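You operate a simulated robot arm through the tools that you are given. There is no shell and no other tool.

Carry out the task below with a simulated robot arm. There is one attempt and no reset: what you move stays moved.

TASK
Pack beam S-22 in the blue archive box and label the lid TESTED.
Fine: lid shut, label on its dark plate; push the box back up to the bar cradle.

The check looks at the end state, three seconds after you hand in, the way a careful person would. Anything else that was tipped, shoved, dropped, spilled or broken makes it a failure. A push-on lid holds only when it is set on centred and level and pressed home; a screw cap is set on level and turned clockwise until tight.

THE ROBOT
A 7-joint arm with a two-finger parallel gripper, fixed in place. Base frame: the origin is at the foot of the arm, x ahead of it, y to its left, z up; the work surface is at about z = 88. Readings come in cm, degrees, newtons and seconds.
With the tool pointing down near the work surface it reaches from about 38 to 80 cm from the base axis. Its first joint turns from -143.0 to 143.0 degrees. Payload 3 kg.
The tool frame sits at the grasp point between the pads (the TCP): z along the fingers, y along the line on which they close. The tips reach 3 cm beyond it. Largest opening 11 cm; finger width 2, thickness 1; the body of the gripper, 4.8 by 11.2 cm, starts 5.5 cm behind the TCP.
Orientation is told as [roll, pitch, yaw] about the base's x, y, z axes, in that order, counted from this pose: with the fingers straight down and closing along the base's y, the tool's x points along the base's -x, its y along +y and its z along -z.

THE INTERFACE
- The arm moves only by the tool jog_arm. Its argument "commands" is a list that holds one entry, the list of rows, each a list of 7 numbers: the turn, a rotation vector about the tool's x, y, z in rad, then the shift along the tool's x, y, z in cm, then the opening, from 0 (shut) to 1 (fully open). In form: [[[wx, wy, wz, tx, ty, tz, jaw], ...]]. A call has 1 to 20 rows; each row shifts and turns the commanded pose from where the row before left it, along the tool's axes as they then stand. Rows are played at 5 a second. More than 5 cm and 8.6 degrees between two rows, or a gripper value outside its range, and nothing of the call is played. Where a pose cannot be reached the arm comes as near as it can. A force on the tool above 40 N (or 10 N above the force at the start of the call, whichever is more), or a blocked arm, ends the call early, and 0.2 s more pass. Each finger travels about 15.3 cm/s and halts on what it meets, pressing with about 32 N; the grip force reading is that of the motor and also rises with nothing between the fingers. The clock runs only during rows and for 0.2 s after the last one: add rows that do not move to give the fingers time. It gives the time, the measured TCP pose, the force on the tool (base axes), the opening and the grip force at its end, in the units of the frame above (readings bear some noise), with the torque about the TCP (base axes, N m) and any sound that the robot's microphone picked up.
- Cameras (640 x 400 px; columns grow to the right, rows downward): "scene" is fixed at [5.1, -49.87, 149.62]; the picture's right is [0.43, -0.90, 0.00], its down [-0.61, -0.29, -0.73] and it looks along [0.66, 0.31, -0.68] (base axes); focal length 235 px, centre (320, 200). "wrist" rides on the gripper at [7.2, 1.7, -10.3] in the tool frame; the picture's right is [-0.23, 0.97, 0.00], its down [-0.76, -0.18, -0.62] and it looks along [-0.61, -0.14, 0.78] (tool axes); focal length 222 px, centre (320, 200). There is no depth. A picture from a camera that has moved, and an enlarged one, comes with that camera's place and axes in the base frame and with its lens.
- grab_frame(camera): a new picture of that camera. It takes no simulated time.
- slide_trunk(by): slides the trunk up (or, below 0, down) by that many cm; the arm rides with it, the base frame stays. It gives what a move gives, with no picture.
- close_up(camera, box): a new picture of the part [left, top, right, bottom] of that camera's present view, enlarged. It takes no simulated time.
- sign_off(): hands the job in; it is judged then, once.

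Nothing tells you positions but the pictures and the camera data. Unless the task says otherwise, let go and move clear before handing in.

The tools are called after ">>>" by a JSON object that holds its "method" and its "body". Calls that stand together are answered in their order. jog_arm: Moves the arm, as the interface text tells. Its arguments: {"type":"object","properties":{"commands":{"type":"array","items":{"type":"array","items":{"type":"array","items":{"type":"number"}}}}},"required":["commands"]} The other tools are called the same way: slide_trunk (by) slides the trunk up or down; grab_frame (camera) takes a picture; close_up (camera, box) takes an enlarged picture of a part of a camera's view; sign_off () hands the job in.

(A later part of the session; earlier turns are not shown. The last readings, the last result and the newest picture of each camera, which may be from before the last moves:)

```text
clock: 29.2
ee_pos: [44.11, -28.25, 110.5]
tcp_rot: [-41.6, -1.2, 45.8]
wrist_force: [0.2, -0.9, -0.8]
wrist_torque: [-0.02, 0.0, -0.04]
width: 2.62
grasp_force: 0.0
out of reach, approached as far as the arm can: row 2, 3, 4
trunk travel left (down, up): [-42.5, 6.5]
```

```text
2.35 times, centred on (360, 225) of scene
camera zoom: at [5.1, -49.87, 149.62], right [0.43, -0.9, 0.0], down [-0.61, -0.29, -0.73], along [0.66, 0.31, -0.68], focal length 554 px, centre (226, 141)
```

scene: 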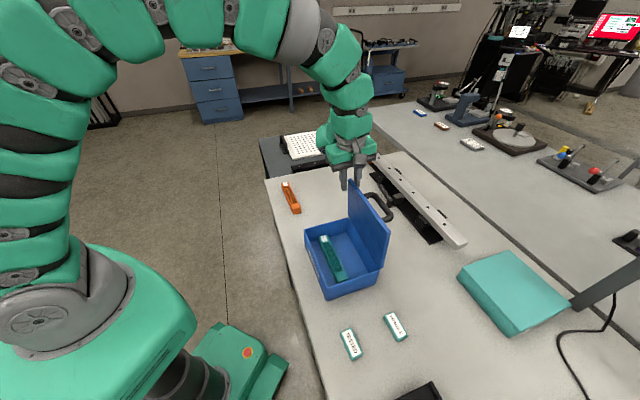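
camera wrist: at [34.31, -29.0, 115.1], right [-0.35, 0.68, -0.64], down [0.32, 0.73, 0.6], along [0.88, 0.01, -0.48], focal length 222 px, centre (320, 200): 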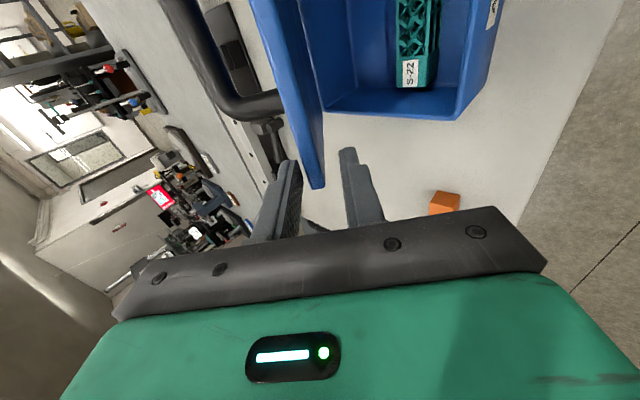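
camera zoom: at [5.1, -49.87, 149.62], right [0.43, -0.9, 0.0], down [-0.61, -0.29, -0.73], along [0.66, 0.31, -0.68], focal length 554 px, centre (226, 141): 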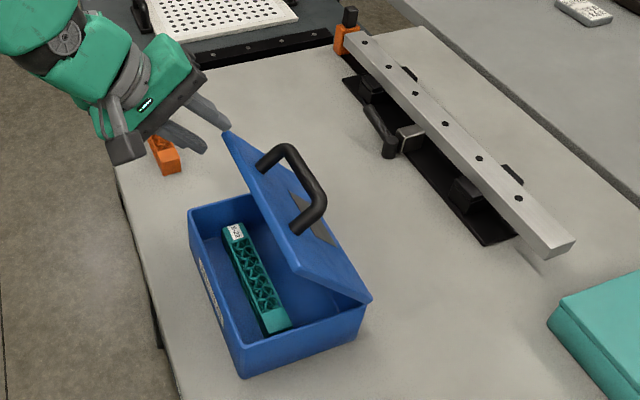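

The lid stays put at about 50°, which confirms the friction hinge. I'll move up and away while turning the tool back to vertical.

>>> {"method": "jog_arm", "body": {"commands": [[[-0.121, 0, 0, 0, -0.4, -1.65, 0.24], [-0.121, 0, 0, 0, -0.2, -1.69, 0.24], [-0.121, 0, 0, 0, 0, -1.7, 0.24], [-0.121, 0, 0, 0, 0.22, -1.68, 0.1], [-0.121, 0, 0, 0, 0.42, -1.65, 0], [-0.121, 0, 0, 0, 0.61, -1.58, 0], [0, 0, 0, 0, 0, 0, 0], [0, 0, 0, 0, 0, 0, 0]]]}}

>>> {"method": "grab_frame", "body": {"camera": "wrist"}}

>>> {"method": "close_up", "body": {"camera": "scene", "box": [290, 140, 430, 310]}}

```text
clock: 31.0
ee_pos: [40.58, -24.99, 119.32]
tcp_rot: [0.0, -1.1, 46.0]
wrist_force: [0.4, -0.1, -0.1]
wrist_torque: [0.0, 0.01, -0.01]
width: 0.0
grasp_force: 32.0
trunk travel left (down, up): [-42.5, 6.5]
```

```text
taken
camera wrist: at [34.07, -29.26, 129.67], right [-0.54, 0.84, 0.0], down [0.65, 0.41, 0.64], along [0.54, 0.35, -0.77], focal length 222 px, centre (320, 200)
```

wrist: 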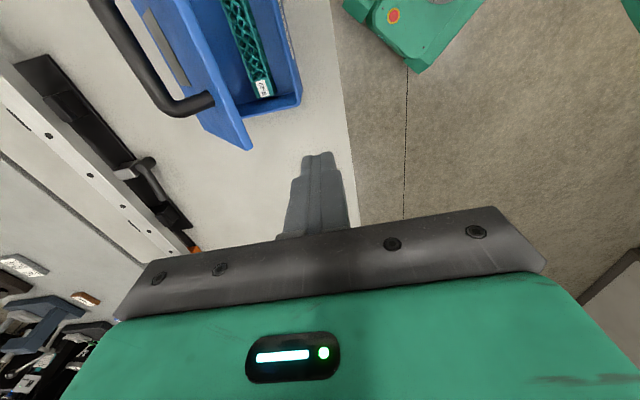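

```text
2.35 times, centred on (360, 225) of scene
camera zoom: at [5.1, -49.87, 149.62], right [0.43, -0.9, 0.0], down [-0.61, -0.29, -0.73], along [0.66, 0.31, -0.68], focal length 554 px, centre (226, 141)
```

zoom: 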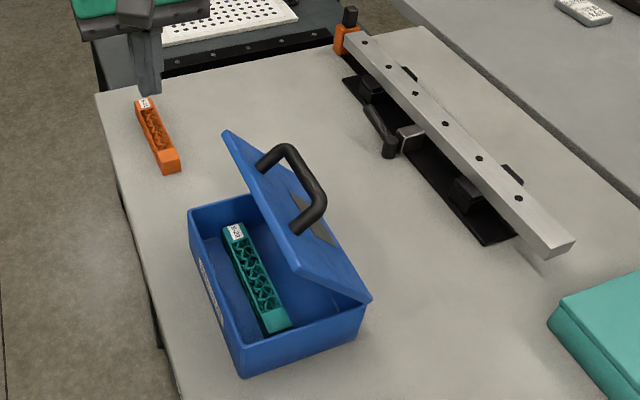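

The tool is vertical again. The lid's free corner is at about n = 54.5, z = 107.6, so the lid is at about 52°. I'll move the closed fingers over its outer face at the corner beyond the handle and stop just above contact.

>>> {"method": "jog_arm", "body": {"commands": [[[0, 0.019, 0.017, 0, 0, 0, 0], [0, 0, 0, 0.1, -3.5, 0, 0], [0, 0, 0, 0.1, -3.5, 0, 0], [0, 0, 0, 0.1, -3.6, 0, 0], [0, 0, 0, 0, 0, 4, 0], [0, 0, 0, 0, 0, 3, 0], [0, 0, 0, 0, 0, 0, 0], [0, 0, 0, 0, 0, 0, 0]]]}}

>>> {"method": "grab_frame", "body": {"camera": "wrist"}}

>>> {"method": "close_up", "body": {"camera": "scene", "box": [290, 140, 430, 310]}}

```text
clock: 32.8
ee_pos: [48.06, -32.71, 112.43]
tcp_rot: [0.1, -0.1, 44.8]
wrist_force: [-1.0, 0.7, 0.2]
wrist_torque: [-0.02, 0.0, 0.0]
width: 0.01
grasp_force: 32.2
trunk travel left (down, up): [-42.5, 6.5]
```

```text
taken
camera wrist: at [41.56, -36.71, 122.88], right [-0.53, 0.85, 0.0], down [0.66, 0.41, 0.62], along [0.53, 0.33, -0.78], focal length 222 px, centre (320, 200)
```

wrist: 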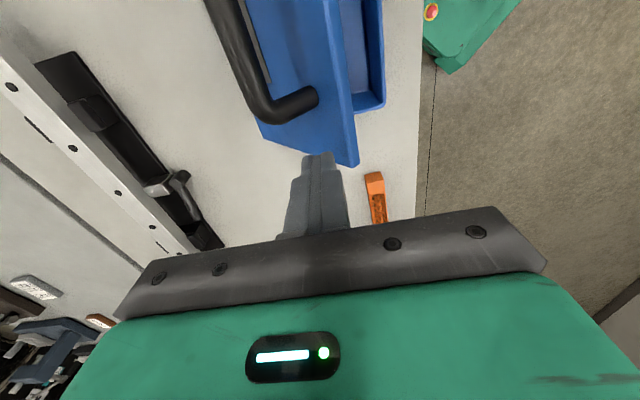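

```text
2.35 times, centred on (360, 225) of scene
camera zoom: at [5.1, -49.87, 149.62], right [0.43, -0.9, 0.0], down [-0.61, -0.29, -0.73], along [0.66, 0.31, -0.68], focal length 554 px, centre (226, 141)
```

zoom: 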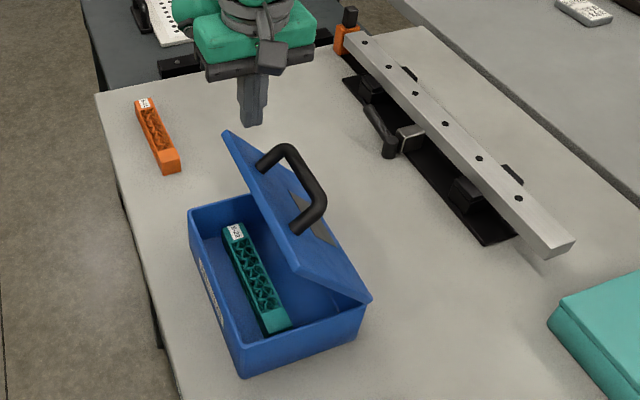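

The fingertips are above the lid's outer face near the corner, clear of the handle. I'll press down along the closing arc in small steps.

>>> {"method": "jog_arm", "body": {"commands": [[[0, 0, 0, 0, 0, 1.5, 0], [0, 0, 0, 0, 0, 1.2, 0], [0, 0, 0, 0, 0.2, 0.8, 0], [0, 0, 0, 0, 0.2, 0.8, 0], [0, 0, 0, 0, 0.3, 0.8, 0], [0, 0, 0, 0, 0.3, 0.8, 0], [0, 0, 0, 0, 0.3, 0.8, 0], [0, 0, 0, 0, 0.3, 0.8, 0], [0, 0, 0, 0, 0, 0, 0]]]}}

>>> {"method": "grab_frame", "body": {"camera": "wrist"}}

>>> {"method": "close_up", "body": {"camera": "scene", "box": [290, 140, 430, 310]}}

```text
clock: 34.8
ee_pos: [46.83, -31.61, 104.91]
tcp_rot: [0.1, -0.1, 44.9]
wrist_force: [-0.6, -1.1, -0.1]
wrist_torque: [-0.02, 0.01, 0.0]
width: 0.0
grasp_force: 32.3
trunk travel left (down, up): [-42.5, 6.5]
```

```text
taken
camera wrist: at [40.35, -35.52, 115.35], right [-0.53, 0.85, 0.0], down [0.66, 0.41, 0.62], along [0.53, 0.33, -0.78], focal length 222 px, centre (320, 200)
```

wrist: 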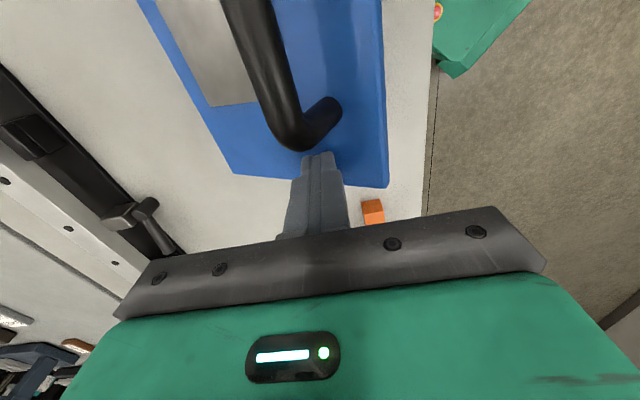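

```text
2.35 times, centred on (360, 225) of scene
camera zoom: at [5.1, -49.87, 149.62], right [0.43, -0.9, 0.0], down [-0.61, -0.29, -0.73], along [0.66, 0.31, -0.68], focal length 554 px, centre (226, 141)
```

zoom: 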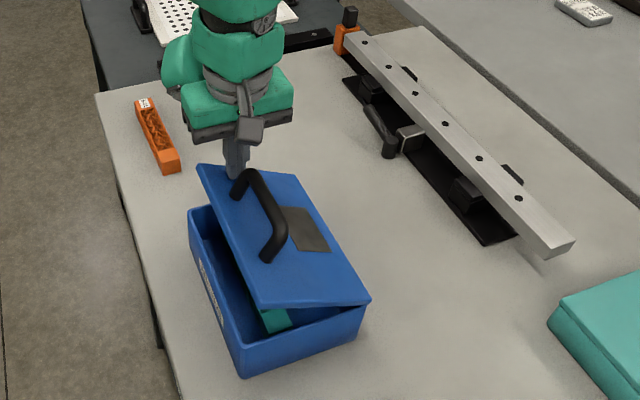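

The lid is closing smoothly and the dark plate is visible on the hinge half. I'll continue pushing it down to nearly closed.

>>> {"method": "jog_arm", "body": {"commands": [[[0, 0, 0, 0, 0.3, 0.8, 0], [0, 0, 0, 0, 0.3, 0.8, 0], [0, 0, 0, 0, 0.2, 0.8, 0], [0, 0, 0, 0, 0.2, 0.8, 0], [0, 0, 0, 0, 0.2, 0.6, 0], [0, 0, 0, 0, 0.2, 0.6, 0], [0, 0, 0, 0, 0, 0.5, 0], [0, 0, 0, 0, 0, 0, 0]]]}}

>>> {"method": "grab_frame", "body": {"camera": "wrist"}}

>>> {"method": "close_up", "body": {"camera": "scene", "box": [290, 180, 410, 310]}}

```text
clock: 36.6
ee_pos: [45.86, -30.55, 99.95]
tcp_rot: [0.0, -0.1, 44.9]
wrist_force: [0.3, -0.8, -0.6]
wrist_torque: [-0.01, 0.0, -0.01]
width: 0.0
grasp_force: 31.7
trunk travel left (down, up): [-42.5, 6.5]
```

```text
taken
camera wrist: at [39.41, -34.56, 110.38], right [-0.53, 0.85, 0.0], down [0.66, 0.41, 0.62], along [0.53, 0.33, -0.78], focal length 222 px, centre (320, 200)
```

wrist: 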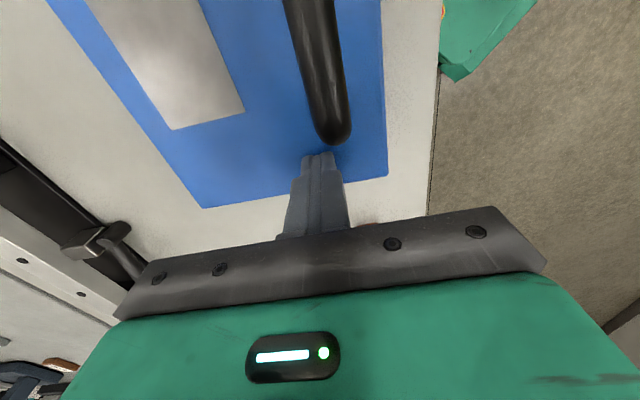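

```text
3.08 times, centred on (350, 245) of scene
camera zoom: at [5.1, -49.87, 149.62], right [0.43, -0.9, 0.0], down [-0.61, -0.29, -0.73], along [0.66, 0.31, -0.68], focal length 724 px, centre (228, 62)
```

zoom: 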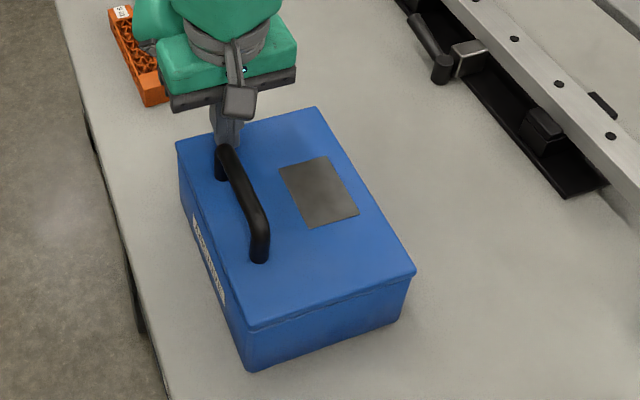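

The lid looks shut. I'll press down gently here to feel where it bottoms out.

>>> {"method": "jog_arm", "body": {"commands": [[[0, 0, 0, 0, 0, 0.3, 0], [0, 0, 0, 0, 0, 0.2, 0], [0, 0, 0, 0, 0, 0.2, 0], [0, 0, 0, 0, 0, 0, 0]]]}}

```text
clock: 37.5
ee_pos: [45.81, -30.56, 99.65]
tcp_rot: [-0.3, -0.1, 44.9]
wrist_force: [-7.3, 5.0, 22.6]
wrist_torque: [0.13, 0.31, 0.03]
width: 0.0
grasp_force: 32.4
trunk travel left (down, up): [-42.5, 6.5]
stopped in row 4: the force on the tool passed its limit at 42 N (the readings are from after the stop); the commanded pose is now the measured one
```

It bottomed out at about z = 96.65. I'll lift away and inspect the closed lid and the plate.

>>> {"method": "jog_arm", "body": {"commands": [[[0, 0, 0, 0, 0, -2, 0], [0, 0, 0, 0, 0, -4, 0], [0, 0, 0, 0, 0, -4, 0], [0, 0, 0, -4, 4, -4, 0], [0, 0, 0, -4, 4, -4, 0], [0, 0, 0, 0, 0, 0, 0]]]}}

>>> {"method": "close_up", "body": {"camera": "scene", "box": [290, 190, 400, 310]}}

>>> {"method": "close_up", "body": {"camera": "scene", "box": [360, 180, 410, 250]}}

>>> {"method": "grab_frame", "body": {"camera": "wrist"}}

```text
refused: row 4 steps farther than a row can; nothing moved
```

```text
3.33 times, centred on (345, 250) of scene
camera zoom: at [5.1, -49.87, 149.62], right [0.43, -0.9, 0.0], down [-0.61, -0.29, -0.73], along [0.66, 0.31, -0.68], focal length 784 px, centre (237, 33)
```

zoom: 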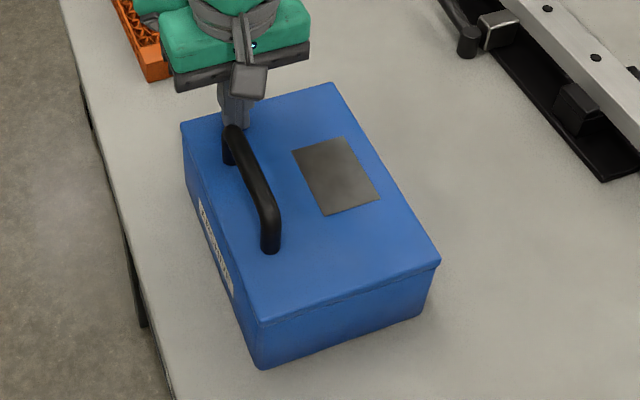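

```text
5.71 times, centred on (385, 215) of scene
camera zoom: at [5.1, -49.87, 149.62], right [0.43, -0.9, 0.0], down [-0.61, -0.29, -0.73], along [0.66, 0.31, -0.68], focal length 1344 px, centre (-51, 114)
```

zoom: 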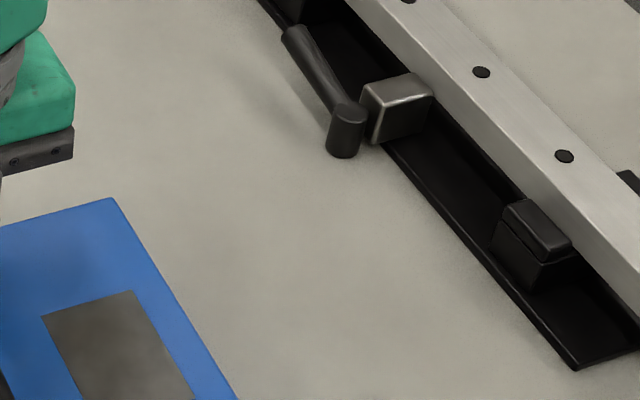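

```text
taken
camera wrist: at [39.33, -34.51, 110.06], right [-0.53, 0.85, -0.01], down [0.66, 0.41, 0.63], along [0.54, 0.33, -0.78], focal length 222 px, centre (320, 200)
```

wrist: 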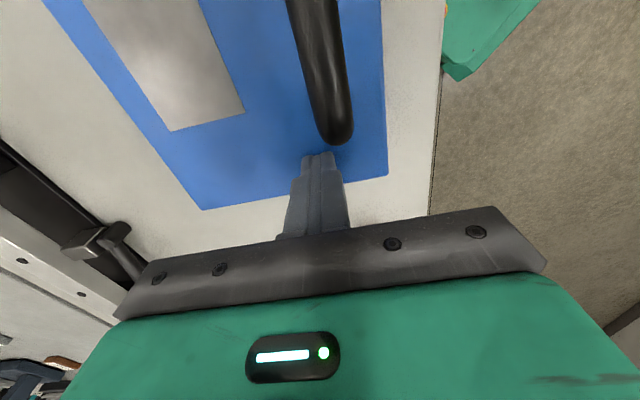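

The lid sits level and the dark plate is centred near (44.4, -40.1). It measures about 7 x 4.6 cm with its long side along the diagonal. I'll press the other front corner too so the lid is home on both sides.

>>> {"method": "jog_arm", "body": {"commands": [[[0, 0, 0, 0, 0, -4, 0], [0, 0, 0, 0, 0, -4, 0], [0, 0, 0, 3.83, 0.85, 0, 0], [0, 0, 0, 3.83, 0.85, 0, 0], [0, 0, 0, 3.83, 0.85, 0, 0], [0, 0, 0, 3.83, 0.85, 0, 0], [0, 0, 0, 0, 0, 4, 0], [0, 0, 0, 0, 0, 2, 0], [0, 0, 0, 0, 0, 1, 0], [0, 0, 0, 0, 0, 0, 0], [0, 0, 0, 0, 0, 0, 0]]]}}

>>> {"method": "grab_frame", "body": {"camera": "wrist"}}

>>> {"method": "close_up", "body": {"camera": "scene", "box": [290, 190, 400, 310]}}

```text
clock: 39.9
ee_pos: [32.67, -39.1, 100.35]
tcp_rot: [-0.3, -0.2, 44.9]
wrist_force: [0.4, 0.2, -0.3]
wrist_torque: [-0.02, 0.01, 0.0]
width: 0.01
grasp_force: 31.8
trunk travel left (down, up): [-42.5, 6.5]
```

```text
taken
camera wrist: at [26.17, -42.95, 110.78], right [-0.53, 0.85, -0.01], down [0.66, 0.41, 0.63], along [0.54, 0.33, -0.78], focal length 222 px, centre (320, 200)
```

wrist: 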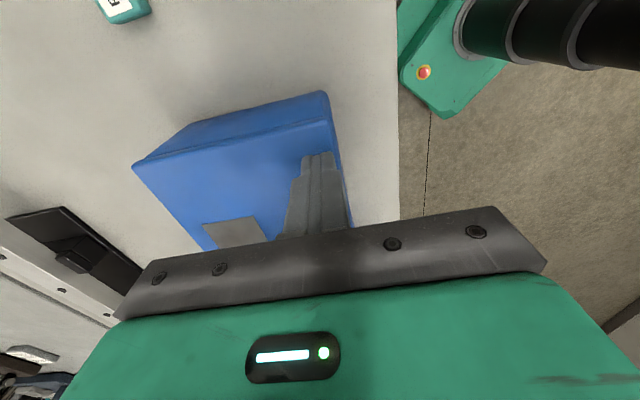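

```text
3.33 times, centred on (345, 250) of scene
camera zoom: at [5.1, -49.87, 149.62], right [0.43, -0.9, 0.0], down [-0.61, -0.29, -0.73], along [0.66, 0.31, -0.68], focal length 784 px, centre (237, 33)
```

zoom: 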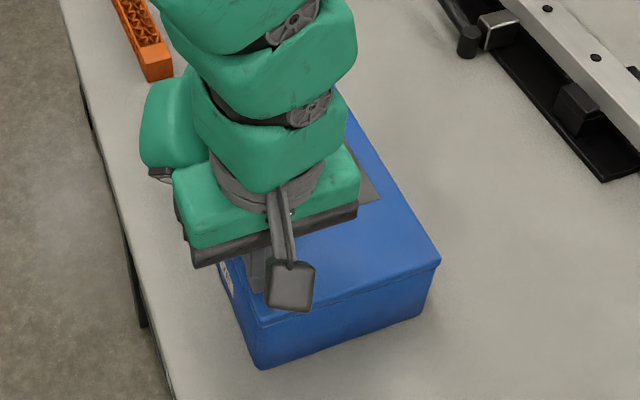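

The tips are just above the lid's front-right corner. I'll press gently.

>>> {"method": "jog_arm", "body": {"commands": [[[0, 0, 0, 0, 0, 0.3, 0], [0, 0, 0, 0, 0, 0.3, 0], [0, 0, 0, 0, 0, 0.15, 0], [0, 0, 0, 0, 0, 0.1, 0], [0, 0, 0, 0, 0, 0, 0]]]}}

```text
clock: 41.1
ee_pos: [32.75, -39.05, 99.73]
tcp_rot: [-0.5, -0.2, 45.0]
wrist_force: [1.8, 0.3, 13.2]
wrist_torque: [-0.05, 0.05, 0.02]
width: 0.01
grasp_force: 32.2
trunk travel left (down, up): [-42.5, 6.5]
```

The lid meets the tips at the same height as the other corner, so it is level. I'll press slightly more, then lift and move over toward the TESTED label.

>>> {"method": "jog_arm", "body": {"commands": [[[0, 0, 0, 0, 0, 0.15, 0], [0, 0, 0, 0, 0, 0.1, 0], [0, 0, 0, 0, 0, 0, 0]]]}}

>>> {"method": "jog_arm", "body": {"commands": [[[0, 0, 0, 0, 0, -4, 0], [0, 0, 0, 0, 0, -4, 0], [0, 0, 0, 0, 0, -4, 0], [0, 0, 0, 3.4, 0, 0, 0.3], [0, 0, 0, 3.4, 0, 0, 0.5], [0, 0, 0, 3.4, 0, 0, 0.5], [0, 0, 0, 0, 0, 0, 0.5], [0, 0, 0, 0, 0, 0, 0.5]]]}}

>>> {"method": "grab_frame", "body": {"camera": "wrist"}}

>>> {"method": "close_up", "body": {"camera": "scene", "box": [290, 190, 430, 370]}}

```text
clock: 41.9
ee_pos: [32.69, -39.14, 99.64]
tcp_rot: [-0.7, -0.2, 44.8]
wrist_force: [-4.1, 9.1, 23.0]
wrist_torque: [0.2, 0.18, -0.04]
width: 0.0
grasp_force: 32.0
trunk travel left (down, up): [-42.5, 6.5]
stopped in row 3: the force on the tool passed its limit at 41 N (the readings are from after the stop); the commanded pose is now the measured one
```

```text
clock: 43.6
ee_pos: [25.46, -46.27, 111.44]
tcp_rot: [-0.5, -0.2, 44.9]
wrist_force: [-0.6, -0.6, 0.7]
wrist_torque: [0.02, 0.04, -0.03]
width: 5.5
grasp_force: 0.1
trunk travel left (down, up): [-42.5, 6.5]
```

```text
taken
camera wrist: at [18.89, -50.23, 121.8], right [-0.53, 0.85, -0.01], down [0.66, 0.41, 0.63], along [0.54, 0.33, -0.78], focal length 222 px, centre (320, 200)
```

wrist: 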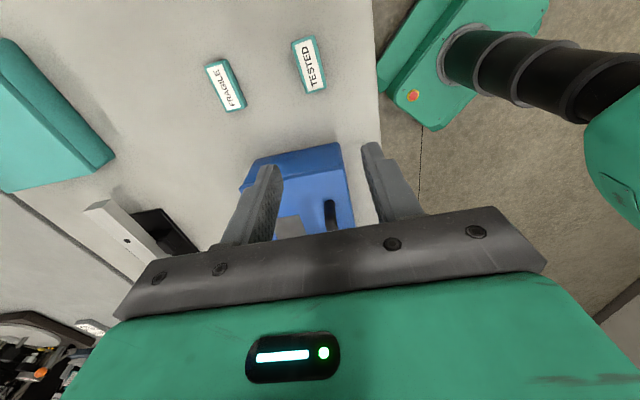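

```text
2.22 times, centred on (360, 280) of scene
camera zoom: at [5.1, -49.87, 149.62], right [0.43, -0.9, 0.0], down [-0.61, -0.29, -0.73], along [0.66, 0.31, -0.68], focal length 523 px, centre (231, 22)
```

zoom: 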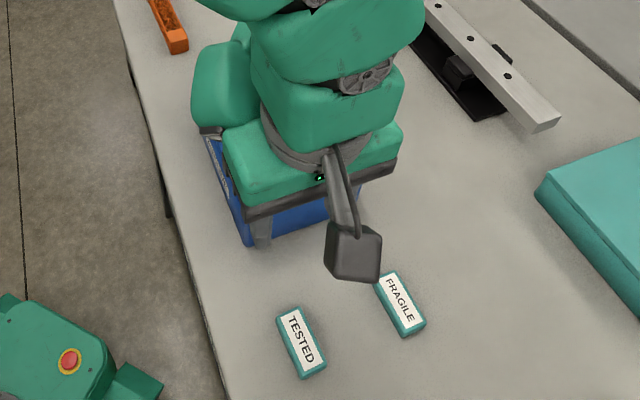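

The lid is pressed home at both corners. Now I'll zoom on the TESTED label with the wrist camera to get its exact pose.

>>> {"method": "close_up", "body": {"camera": "wrist", "box": [270, 25, 350, 105]}}

>>> {"method": "close_up", "body": {"camera": "scene", "box": [335, 315, 370, 370]}}

```text
5.00 times, centred on (310, 65) of wrist
camera zoom: at [18.89, -50.23, 121.8], right [-0.53, 0.85, -0.01], down [0.66, 0.41, 0.63], along [0.54, 0.33, -0.78], focal length 1111 px, centre (370, 875)
```

zoom: 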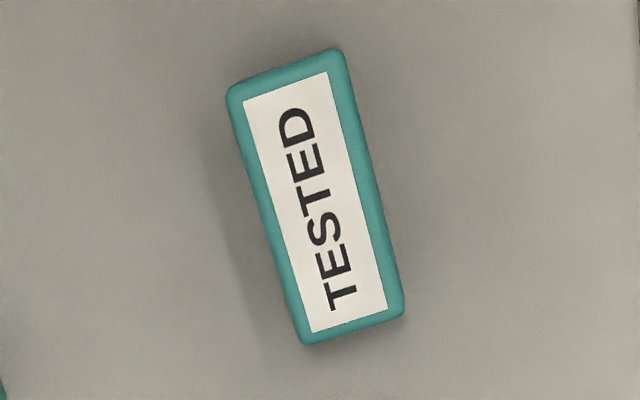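

```text
7.27 times, centred on (352, 342) of scene
camera zoom: at [5.1, -49.87, 149.62], right [0.43, -0.9, 0.0], down [-0.61, -0.29, -0.73], along [0.66, 0.31, -0.68], focal length 1711 px, centre (84, -836)
```

zoom: 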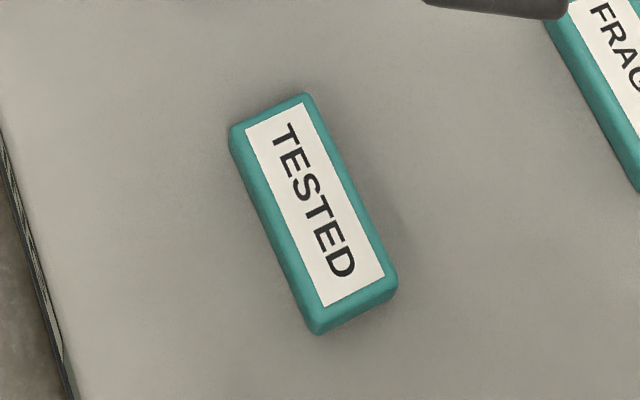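

The TESTED label's centre is about (23.5, -49.1), turned about 48°, with its text already reading the right way round for the lid. I'll align and descend partway to check.

>>> {"method": "jog_arm", "body": {"commands": [[[-0.0087, 0.0035, -0.054, 0, 0, 0, 0.5], [0, 0, 0, 1.7, -0.4, 0, 0.5], [0, 0, 0, 1.7, -0.4, 0, 0.5], [0, 0, 0, 0, 0, 4, 0.5], [0, 0, 0, 0, 0, 4, 0.5], [0, 0, 0, 0, 0, 4, 0.5], [0, 0, 0, 0, 0, 3, 0.5], [0, 0, 0, 0, 0, 0, 0.5], [0, 0, 0, 0, 0, 0, 0.5]]]}}

>>> {"method": "grab_frame", "body": {"camera": "wrist"}}

>>> {"method": "close_up", "body": {"camera": "scene", "box": [310, 260, 420, 370]}}

```text
clock: 45.6
ee_pos: [23.71, -49.38, 96.42]
tcp_rot: [0.1, -0.1, 47.9]
wrist_force: [0.5, -0.1, 0.1]
wrist_torque: [-0.02, 0.0, 0.0]
width: 5.49
grasp_force: 0.1
trunk travel left (down, up): [-42.5, 6.5]
```

```text
taken
camera wrist: at [17.49, -53.58, 106.88], right [-0.57, 0.82, 0.0], down [0.64, 0.45, 0.62], along [0.51, 0.36, -0.78], focal length 222 px, centre (320, 200)
```

wrist: 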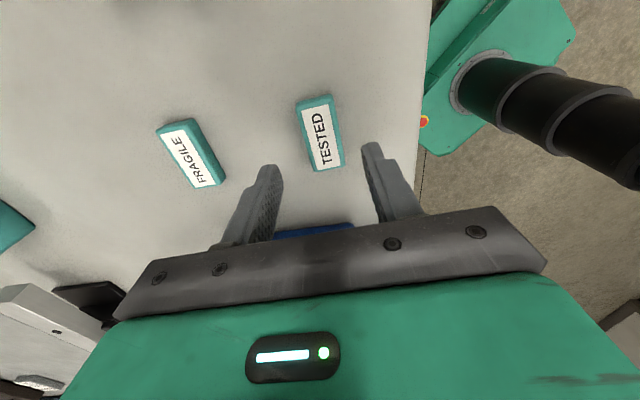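

```text
3.64 times, centred on (365, 315) of scene
camera zoom: at [5.1, -49.87, 149.62], right [0.43, -0.9, 0.0], down [-0.61, -0.29, -0.73], along [0.66, 0.31, -0.68], focal length 856 px, centre (156, -218)
```

zoom: 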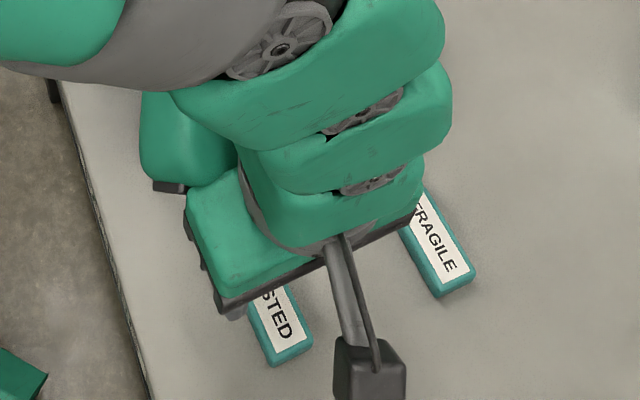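

Alignment is close: the label's centre computes to (23.52, -49.17). I'll shift 0.3 cm sideways, descend and grip.

>>> {"method": "jog_arm", "body": {"commands": [[[0, 0, 0, 0, 0.28, 1.5, 0.5], [0, 0, 0, 0, 0, 1.5, 0.5], [0, 0, 0, 0, 0, 1.2, 0.5], [0, 0, 0, 0, 0, 0.6, 0.5], [0, 0, 0, 0, 0, 0.25, 0.5], [0, 0, 0, 0, 0, 0, 0.5], [0, 0, 0, 0, 0, 0, 0.5]]]}}

>>> {"method": "grab_frame", "body": {"camera": "wrist"}}

```text
clock: 47.2
ee_pos: [23.46, -49.2, 91.34]
tcp_rot: [0.0, 0.0, 48.0]
wrist_force: [-0.5, -0.4, -0.8]
wrist_torque: [0.01, -0.02, -0.04]
width: 5.53
grasp_force: 0.1
trunk travel left (down, up): [-42.5, 6.5]
```

```text
taken
camera wrist: at [17.26, -53.46, 101.82], right [-0.57, 0.82, 0.0], down [0.64, 0.45, 0.62], along [0.51, 0.36, -0.78], focal length 222 px, centre (320, 200)
```

wrist: 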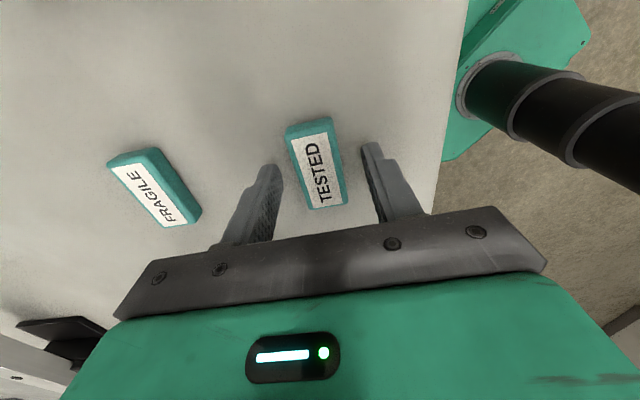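

The label is centred between the fingertips. I'll close gently and lift.

>>> {"method": "jog_arm", "body": {"commands": [[[0, 0, 0, 0, 0, 0, 0.35], [0, 0, 0, 0, 0, 0, 0.2], [0, 0, 0, 0, 0, 0, 0.2], [0, 0, 0, 0, 0, 0, 0.2], [0, 0, 0, 0, 0, -1, 0.2], [0, 0, 0, 0, 0, -3, 0.2], [0, 0, 0, 0, 0, -4, 0.2], [0, 0, 0, 0, 0, 0, 0.2]]]}}

>>> {"method": "grab_frame", "body": {"camera": "wrist"}}

>>> {"method": "close_up", "body": {"camera": "scene", "box": [310, 260, 420, 370]}}

```text
clock: 49.0
ee_pos: [23.54, -48.97, 99.31]
tcp_rot: [0.1, 0.0, 48.0]
wrist_force: [0.5, -0.6, -0.2]
wrist_torque: [0.01, -0.01, 0.01]
width: 2.84
grasp_force: 31.3
trunk travel left (down, up): [-42.5, 6.5]
```

```text
taken
camera wrist: at [17.19, -53.37, 109.87], right [-0.57, 0.82, 0.0], down [0.64, 0.45, 0.62], along [0.51, 0.36, -0.78], focal length 222 px, centre (320, 200)
```

wrist: 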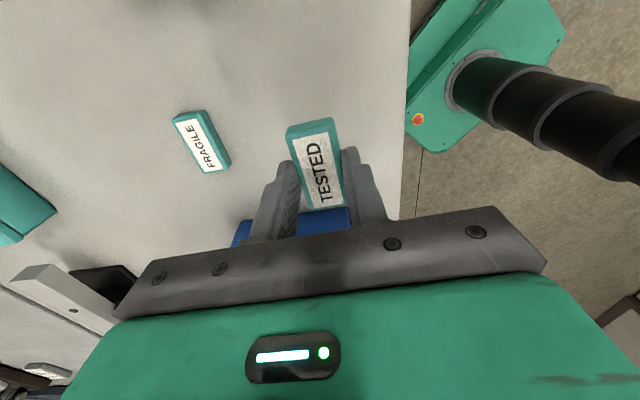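

```text
3.64 times, centred on (365, 315) of scene
camera zoom: at [5.1, -49.87, 149.62], right [0.43, -0.9, 0.0], down [-0.61, -0.29, -0.73], along [0.66, 0.31, -0.68], focal length 856 px, centre (156, -218)
```

zoom: 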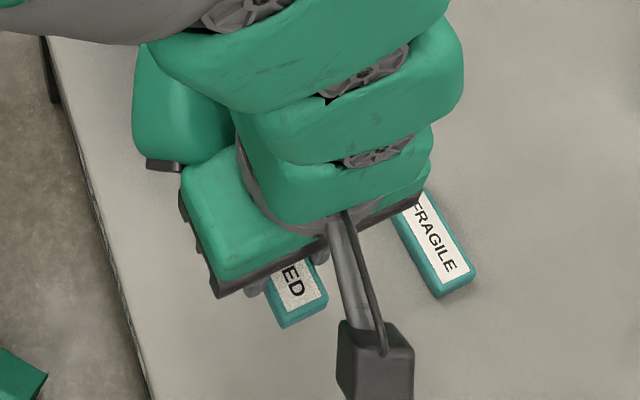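

The TESTED label is held securely (width 2.84). I'll raise it, rotate back to 45°, and move to just short of the plate for a fresh look.

>>> {"method": "jog_arm", "body": {"commands": [[[0, 0, 0, 0, 0, -4, 0.2], [0, 0, 0.0524, 0, 0, -4, 0.2], [0, 0, 0, 0, 0, -4.5, 0.2], [0, 0, 0, -2.5, -2.12, 0, 0.2], [0, 0, 0, -2.5, -2.12, 0, 0.2], [0, 0, 0, -2.5, -2.12, 0, 0.2], [0, 0, 0, -2.5, -2.12, 0, 0.2], [0, 0, 0, 0, 0, 0, 0.2], [0, 0, 0, 0, 0, 0, 0.2]]]}}

>>> {"method": "grab_frame", "body": {"camera": "wrist"}}

>>> {"method": "close_up", "body": {"camera": "scene", "box": [290, 190, 430, 330]}}

```text
clock: 51.0
ee_pos: [36.6, -48.04, 111.94]
tcp_rot: [0.0, 0.0, 44.9]
wrist_force: [-0.7, -0.2, -0.9]
wrist_torque: [0.02, 0.01, 0.0]
width: 2.85
grasp_force: 32.1
trunk travel left (down, up): [-42.5, 6.5]
```

```text
taken
camera wrist: at [30.15, -52.0, 122.35], right [-0.53, 0.85, 0.0], down [0.66, 0.41, 0.62], along [0.53, 0.33, -0.78], focal length 222 px, centre (320, 200)
```

wrist: 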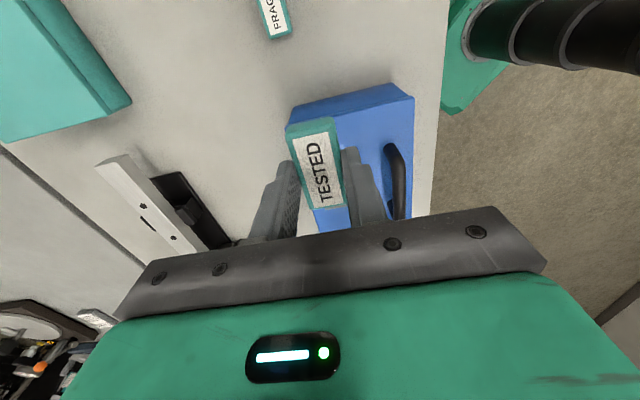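

```text
2.86 times, centred on (360, 260) of scene
camera zoom: at [5.1, -49.87, 149.62], right [0.43, -0.9, 0.0], down [-0.61, -0.29, -0.73], along [0.66, 0.31, -0.68], focal length 672 px, centre (206, 29)
```

zoom: 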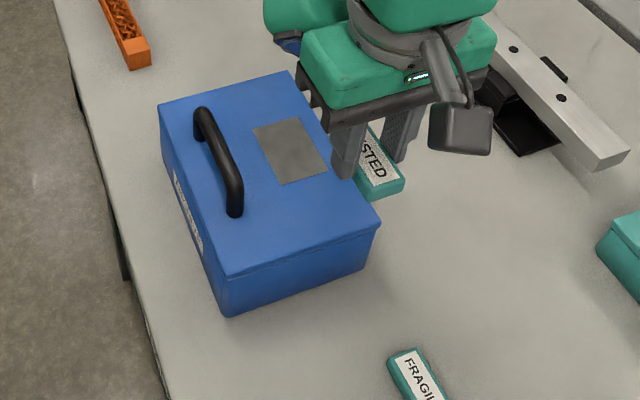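

The plate's centre computes to (44.47, -40.16) from both cameras. I'll zoom on the held label to check how it sits in the grip.

>>> {"method": "close_up", "body": {"camera": "wrist", "box": [260, 100, 380, 225]}}

>>> {"method": "close_up", "body": {"camera": "scene", "box": [350, 210, 410, 270]}}

```text
3.20 times, centred on (320, 162) of wrist
camera zoom: at [30.15, -52.0, 122.35], right [-0.53, 0.85, 0.0], down [0.66, 0.41, 0.62], along [0.53, 0.33, -0.78], focal length 711 px, centre (320, 320)
```

zoom: 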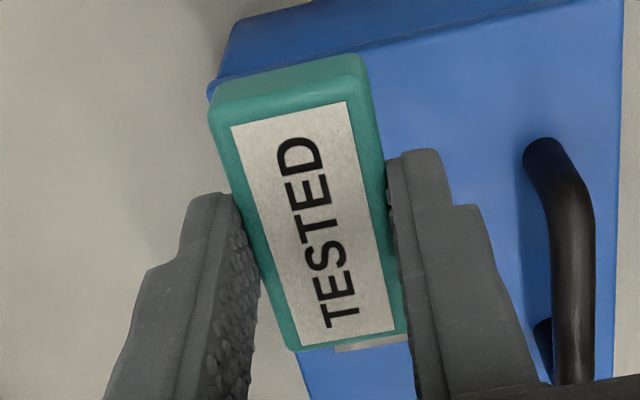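

```text
6.67 times, centred on (380, 240) of scene
camera zoom: at [5.1, -49.87, 149.62], right [0.43, -0.9, 0.0], down [-0.61, -0.29, -0.73], along [0.66, 0.31, -0.68], focal length 1569 px, centre (-80, -67)
```

zoom: 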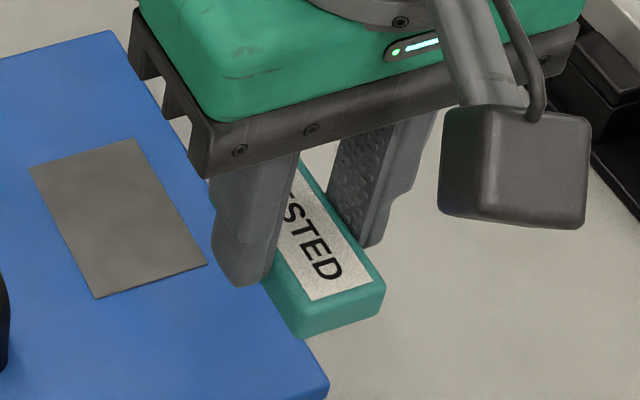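

The label sits straight in the grip. I'll move over the plate and lower to about 2 cm above it for a final check.

>>> {"method": "jog_arm", "body": {"commands": [[[0, 0, 0, -3.67, 0, 0, 0.2], [0, 0, 0, -3.67, 0, 0, 0.2], [0, 0, 0, -3.65, 0, 0, 0.2], [0, 0, 0, 0, 0, 4, 0.2], [0, 0, 0, 0, 0, 4, 0.2], [0, 0, 0, 0, 0, 2, 0.2], [0, 0, 0, 0, 0, 0, 0.2], [0, 0, 0, 0, 0, 0, 0.2]]]}}

>>> {"method": "grab_frame", "body": {"camera": "wrist"}}

>>> {"method": "close_up", "body": {"camera": "scene", "box": [320, 200, 400, 270]}}

>>> {"method": "close_up", "body": {"camera": "wrist", "box": [230, 80, 380, 225]}}

```text
clock: 52.9
ee_pos: [44.5, -40.32, 101.83]
tcp_rot: [0.0, 0.1, 44.9]
wrist_force: [-0.6, -0.1, -0.8]
wrist_torque: [-0.02, -0.01, -0.05]
width: 2.86
grasp_force: 32.2
trunk travel left (down, up): [-42.5, 6.5]
```

```text
taken
camera wrist: at [37.99, -44.35, 112.33], right [-0.53, 0.85, 0.0], down [0.67, 0.41, 0.62], along [0.53, 0.33, -0.78], focal length 222 px, centre (320, 200)
```

wrist: 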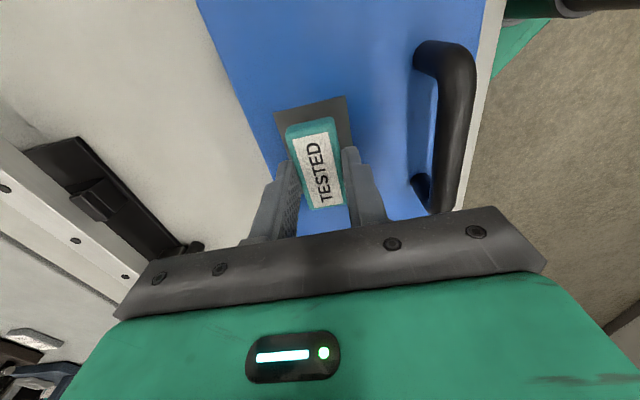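

```text
5.71 times, centred on (360, 235) of scene
camera zoom: at [5.1, -49.87, 149.62], right [0.43, -0.9, 0.0], down [-0.61, -0.29, -0.73], along [0.66, 0.31, -0.68], focal length 1344 px, centre (91, 0)
```

zoom: 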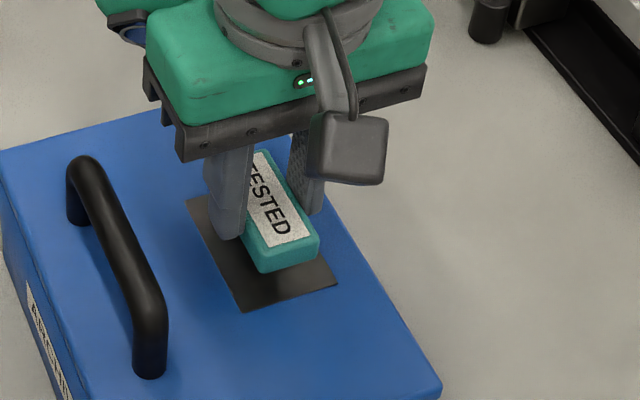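

```text
2.76 times, centred on (305, 152) of wrist
camera zoom: at [37.99, -44.35, 112.33], right [-0.53, 0.85, 0.0], down [0.67, 0.41, 0.62], along [0.53, 0.33, -0.78], focal length 613 px, centre (361, 331)
```

zoom: 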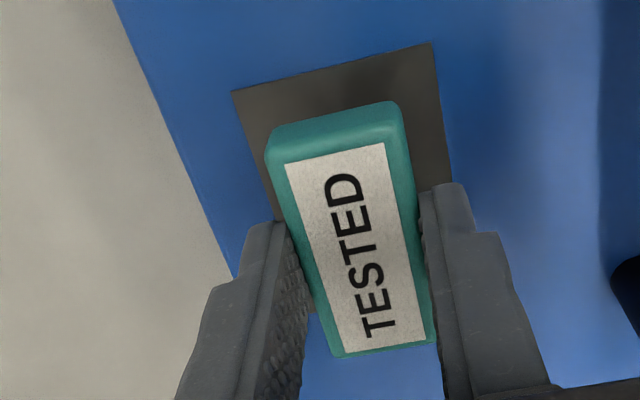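

From the wrist camera the plate spans tool y -2.4 to +2.5, and the label is centred on it within a few millimetres both ways. I'll lower slowly to contact.

>>> {"method": "jog_arm", "body": {"commands": [[[0, 0, 0, 0, 0, 0.7, 0.2], [0, 0, 0, 0, 0, 0.5, 0.2], [0, 0, 0, 0, 0, 0.2, 0.2], [0, 0, 0, 0, 0, 0.15, 0.2], [0, 0, 0, 0, 0, 0, 0.2]]]}}

```text
clock: 54.0
ee_pos: [44.42, -40.28, 100.29]
tcp_rot: [0.0, 0.1, 44.8]
wrist_force: [0.7, -0.3, -0.8]
wrist_torque: [-0.03, 0.01, 0.0]
width: 2.88
grasp_force: 32.2
trunk travel left (down, up): [-42.5, 6.5]
```

No contact yet, so I'll continue in 1 mm steps.

>>> {"method": "jog_arm", "body": {"commands": [[[0, 0, 0, 0, 0, 0.1, 0.2], [0, 0, 0, 0, 0, 0.1, 0.2], [0, 0, 0, 0, 0, 0, 0.2]]]}}

```text
clock: 54.9
ee_pos: [44.39, -40.39, 100.31]
tcp_rot: [-0.3, 0.0, 45.0]
wrist_force: [2.2, 0.6, 19.9]
wrist_torque: [0.06, -0.06, 0.01]
width: 2.91
grasp_force: 31.9
trunk travel left (down, up): [-42.5, 6.5]
```

The label touches the plate with about 20 N. I'll release gently and lift straight up.

>>> {"method": "jog_arm", "body": {"commands": [[[0, 0, 0, 0, 0, -0.05, 0.2], [0, 0, 0, 0, 0, 0, 0.3], [0, 0, 0, 0, 0, 0, 0.42], [0, 0, 0, 0, 0, 0, 0.42], [0, 0, 0, 0, 0, -1, 0.42], [0, 0, 0, 0, 0, -2, 0.42], [0, 0, 0, 0, 0, -4, 0.42], [0, 0, 0, 0, 0, -4, 0.42], [0, 0, 0, 0, 0, -4, 0.42], [0, 0, 0, 0, 0, 0, 0.42]]]}}

>>> {"method": "grab_frame", "body": {"camera": "wrist"}}

>>> {"method": "close_up", "body": {"camera": "scene", "box": [290, 190, 410, 310]}}

```text
clock: 57.0
ee_pos: [44.34, -40.2, 115.15]
tcp_rot: [0.0, 0.0, 45.1]
wrist_force: [0.2, -1.4, -0.4]
wrist_torque: [-0.01, 0.04, 0.05]
width: 4.64
grasp_force: 0.0
trunk travel left (down, up): [-42.5, 6.5]
```

```text
taken
camera wrist: at [37.95, -44.25, 125.63], right [-0.53, 0.85, 0.0], down [0.66, 0.41, 0.62], along [0.53, 0.33, -0.78], focal length 222 px, centre (320, 200)
```

wrist: 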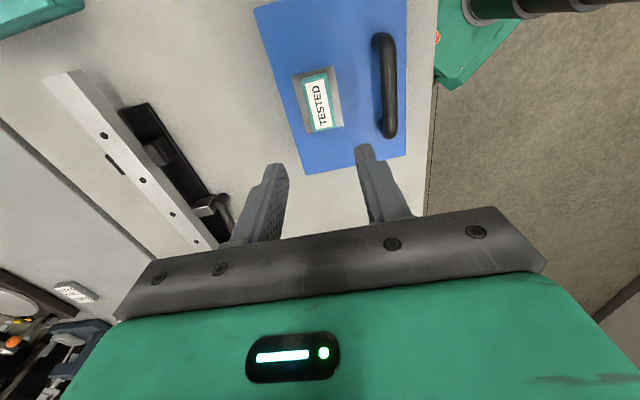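

```text
3.33 times, centred on (350, 250) of scene
camera zoom: at [5.1, -49.87, 149.62], right [0.43, -0.9, 0.0], down [-0.61, -0.29, -0.73], along [0.66, 0.31, -0.68], focal length 784 px, centre (220, 33)
```

zoom: 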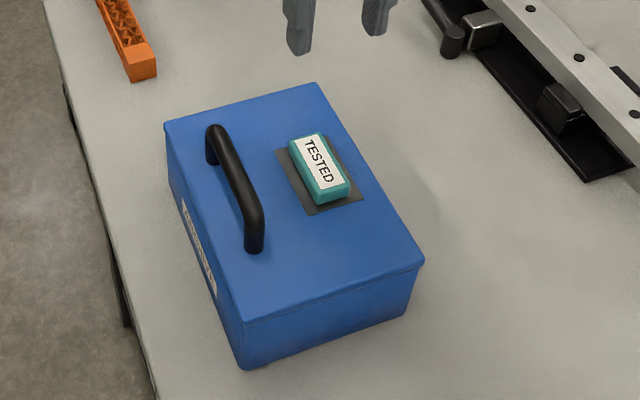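

The label sits squarely on its dark plate. Now I'll measure the cradle, its lever and the box from here to plan the push.

>>> {"method": "close_up", "body": {"camera": "wrist", "box": [30, 50, 250, 260]}}

>>> {"method": "close_up", "body": {"camera": "wrist", "box": [240, 0, 430, 190]}}

>>> {"method": "close_up", "body": {"camera": "scene", "box": [360, 150, 480, 260]}}

```text
1.90 times, centred on (140, 155) of wrist
camera zoom: at [37.95, -44.25, 125.63], right [-0.53, 0.85, 0.0], down [0.66, 0.41, 0.62], along [0.53, 0.33, -0.78], focal length 423 px, centre (663, 286)
```

zoom: 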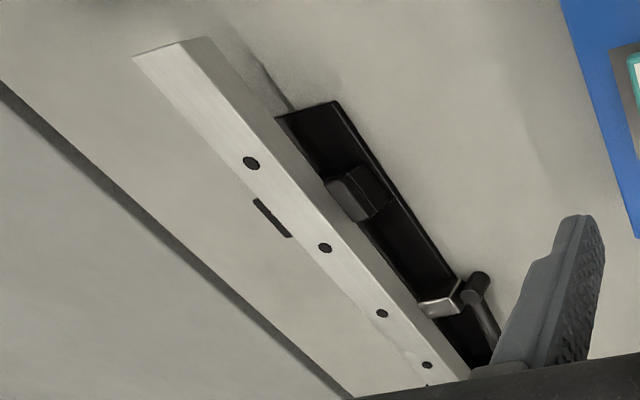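

```text
2.11 times, centred on (335, 95) of wrist
camera zoom: at [37.95, -44.25, 125.63], right [-0.53, 0.85, 0.0], down [0.66, 0.41, 0.62], along [0.53, 0.33, -0.78], focal length 468 px, centre (288, 421)
```

zoom: 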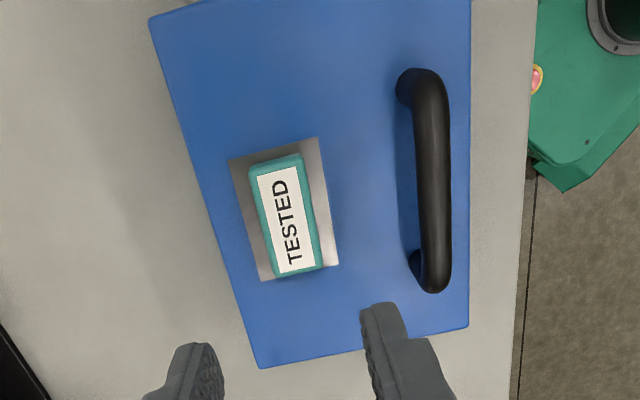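

```text
3.64 times, centred on (420, 205) of scene
camera zoom: at [5.1, -49.87, 149.62], right [0.43, -0.9, 0.0], down [-0.61, -0.29, -0.73], along [0.66, 0.31, -0.68], focal length 856 px, centre (-44, 182)
```

zoom: 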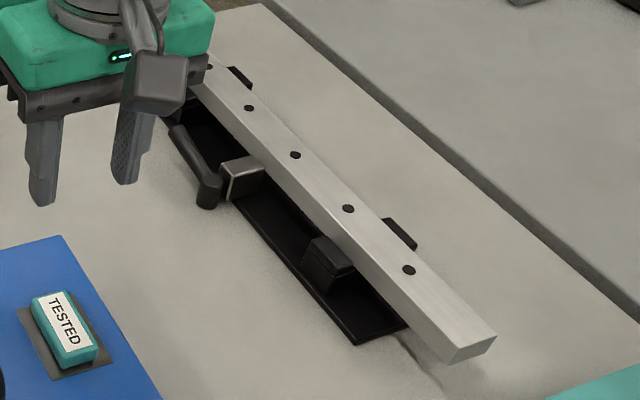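

The cradle's front edge lies along n ≈ 86.5. Its lever is at a ≥ 16 (a is position along the edge), clear of the box's span of -6.9 to 12.9. I'll turn the gripper 90°, open it wide for a stable two-point push, and come down in front of the box, starting with the turn up high.

>>> {"method": "jog_arm", "body": {"commands": [[[0, 0, 0.1309, 0, 0, 0, 0.42], [0, 0, 0.1309, 0, 0, 0, 0.42], [0, 0, 0.1309, 0, 0, 0, 0.42], [0, 0, 0.1309, 0, 0, 0, 0.42], [0, 0, 0.1309, 0, 0, 0, 0.42], [0, 0, 0.1309, 0, 0, 0, 0.6], [0, 0, 0.1309, 0, 0, 0, 0.8], [0, 0, 0.1309, 0, 0, 0, 1], [0, 0, 0.1309, 0, 0, 0, 1], [0, 0, 0.1309, 0, 0, 0, 1], [0, 0, 0.1309, 0, 0, 0, 1], [0, 0, 0.1309, 0, 0, 0, 1], [0, 0, 0, 3.7, 0, 0, 1], [0, 0, 0, 3.7, 0.1, 0, 1], [0, 0, 0, 3.7, 0.1, 0, 1], [0, 0, 0, 3.7, 0, 0, 1], [0, 0, 0, 0, 0, 0, 1], [0, 0, 0, 0, 0, 0, 1]]]}}

>>> {"method": "grab_frame", "body": {"camera": "wrist"}}

>>> {"method": "grab_frame", "body": {"camera": "scene"}}

```text
clock: 60.9
ee_pos: [33.9, -29.68, 115.17]
tcp_rot: [0.0, 0.0, -45.0]
wrist_force: [0.1, -0.4, 0.3]
wrist_torque: [-0.03, -0.01, -0.01]
width: 10.99
grasp_force: 0.0
trunk travel left (down, up): [-42.5, 6.5]
```

```text
taken
camera wrist: at [29.97, -23.34, 125.66], right [0.85, 0.53, 0.0], down [0.41, -0.66, 0.62], along [0.33, -0.53, -0.78], focal length 222 px, centre (320, 200)
```

wrist: 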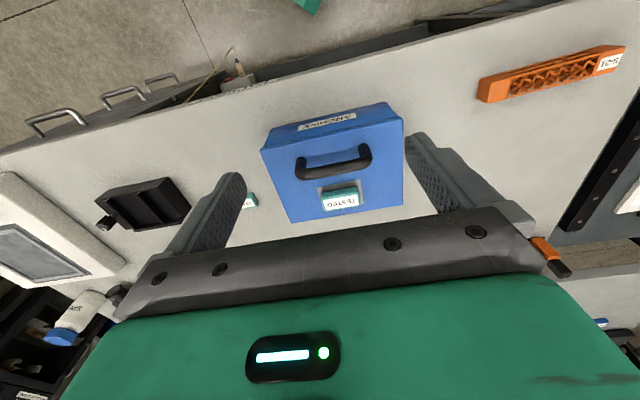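

```text
taken
```

scene: 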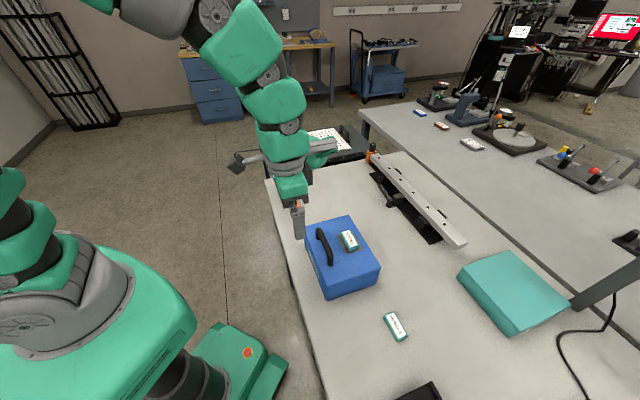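

The gripper is in front of the box, with its opening parallel to the box front. I'll lower it to about mid-wall height and tilt it slightly so the fingertips lead below the lid edge.

>>> {"method": "jog_arm", "body": {"commands": [[[0, 0, 0, 0, 0, 4, 1], [0, 0, 0, 0, 0, 4, 1], [0, 0, 0, 0, 0, 4, 1], [0, 0, 0, 0, 0, 4, 1], [0, 0, 0, 0, 0, 4, 1], [0, 0, 0, 0, 0, 2, 1], [0, 0, 0, 0, 0, 0.6, 1], [0, -0.0873, 0, 0, 0, 0, 1], [0, -0.0873, 0, 0, 0, 0, 1], [0, 0, 0, 0, 0, 0, 1]]]}}

>>> {"method": "grab_frame", "body": {"camera": "wrist"}}

>>> {"method": "close_up", "body": {"camera": "scene", "box": [270, 170, 410, 310]}}

```text
clock: 62.2
ee_pos: [34.08, -29.86, 94.67]
tcp_rot: [0.0, -0.6, -45.2]
wrist_force: [-7.4, 8.4, 27.1]
wrist_torque: [-1.45, -2.13, 0.18]
width: 11.01
grasp_force: 0.1
trunk travel left (down, up): [-42.5, 6.5]
stopped in row 6: the force on the tool passed its limit at 52 N (the readings are from after the stop); the commanded pose is now the measured one
```

```text
taken
camera wrist: at [29.98, -23.46, 105.03], right [0.85, 0.52, 0.0], down [0.41, -0.66, 0.63], along [0.33, -0.54, -0.78], focal length 222 px, centre (320, 200)
```

wrist: 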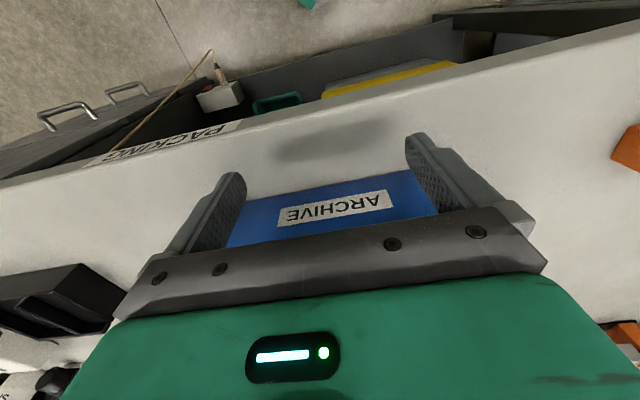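

```text
2.86 times, centred on (340, 240) of scene
camera zoom: at [5.1, -49.87, 149.62], right [0.43, -0.9, 0.0], down [-0.61, -0.29, -0.73], along [0.66, 0.31, -0.68], focal length 672 px, centre (263, 86)
```

zoom: 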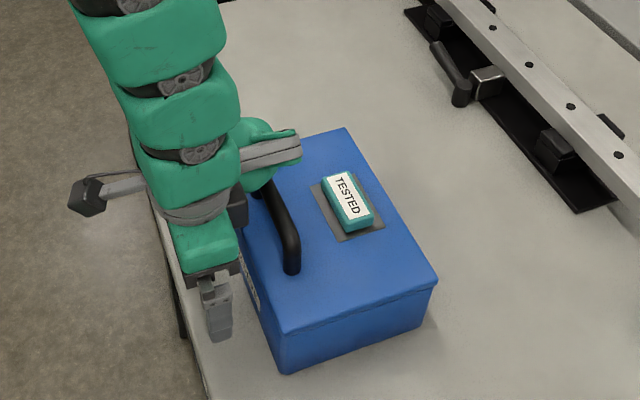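

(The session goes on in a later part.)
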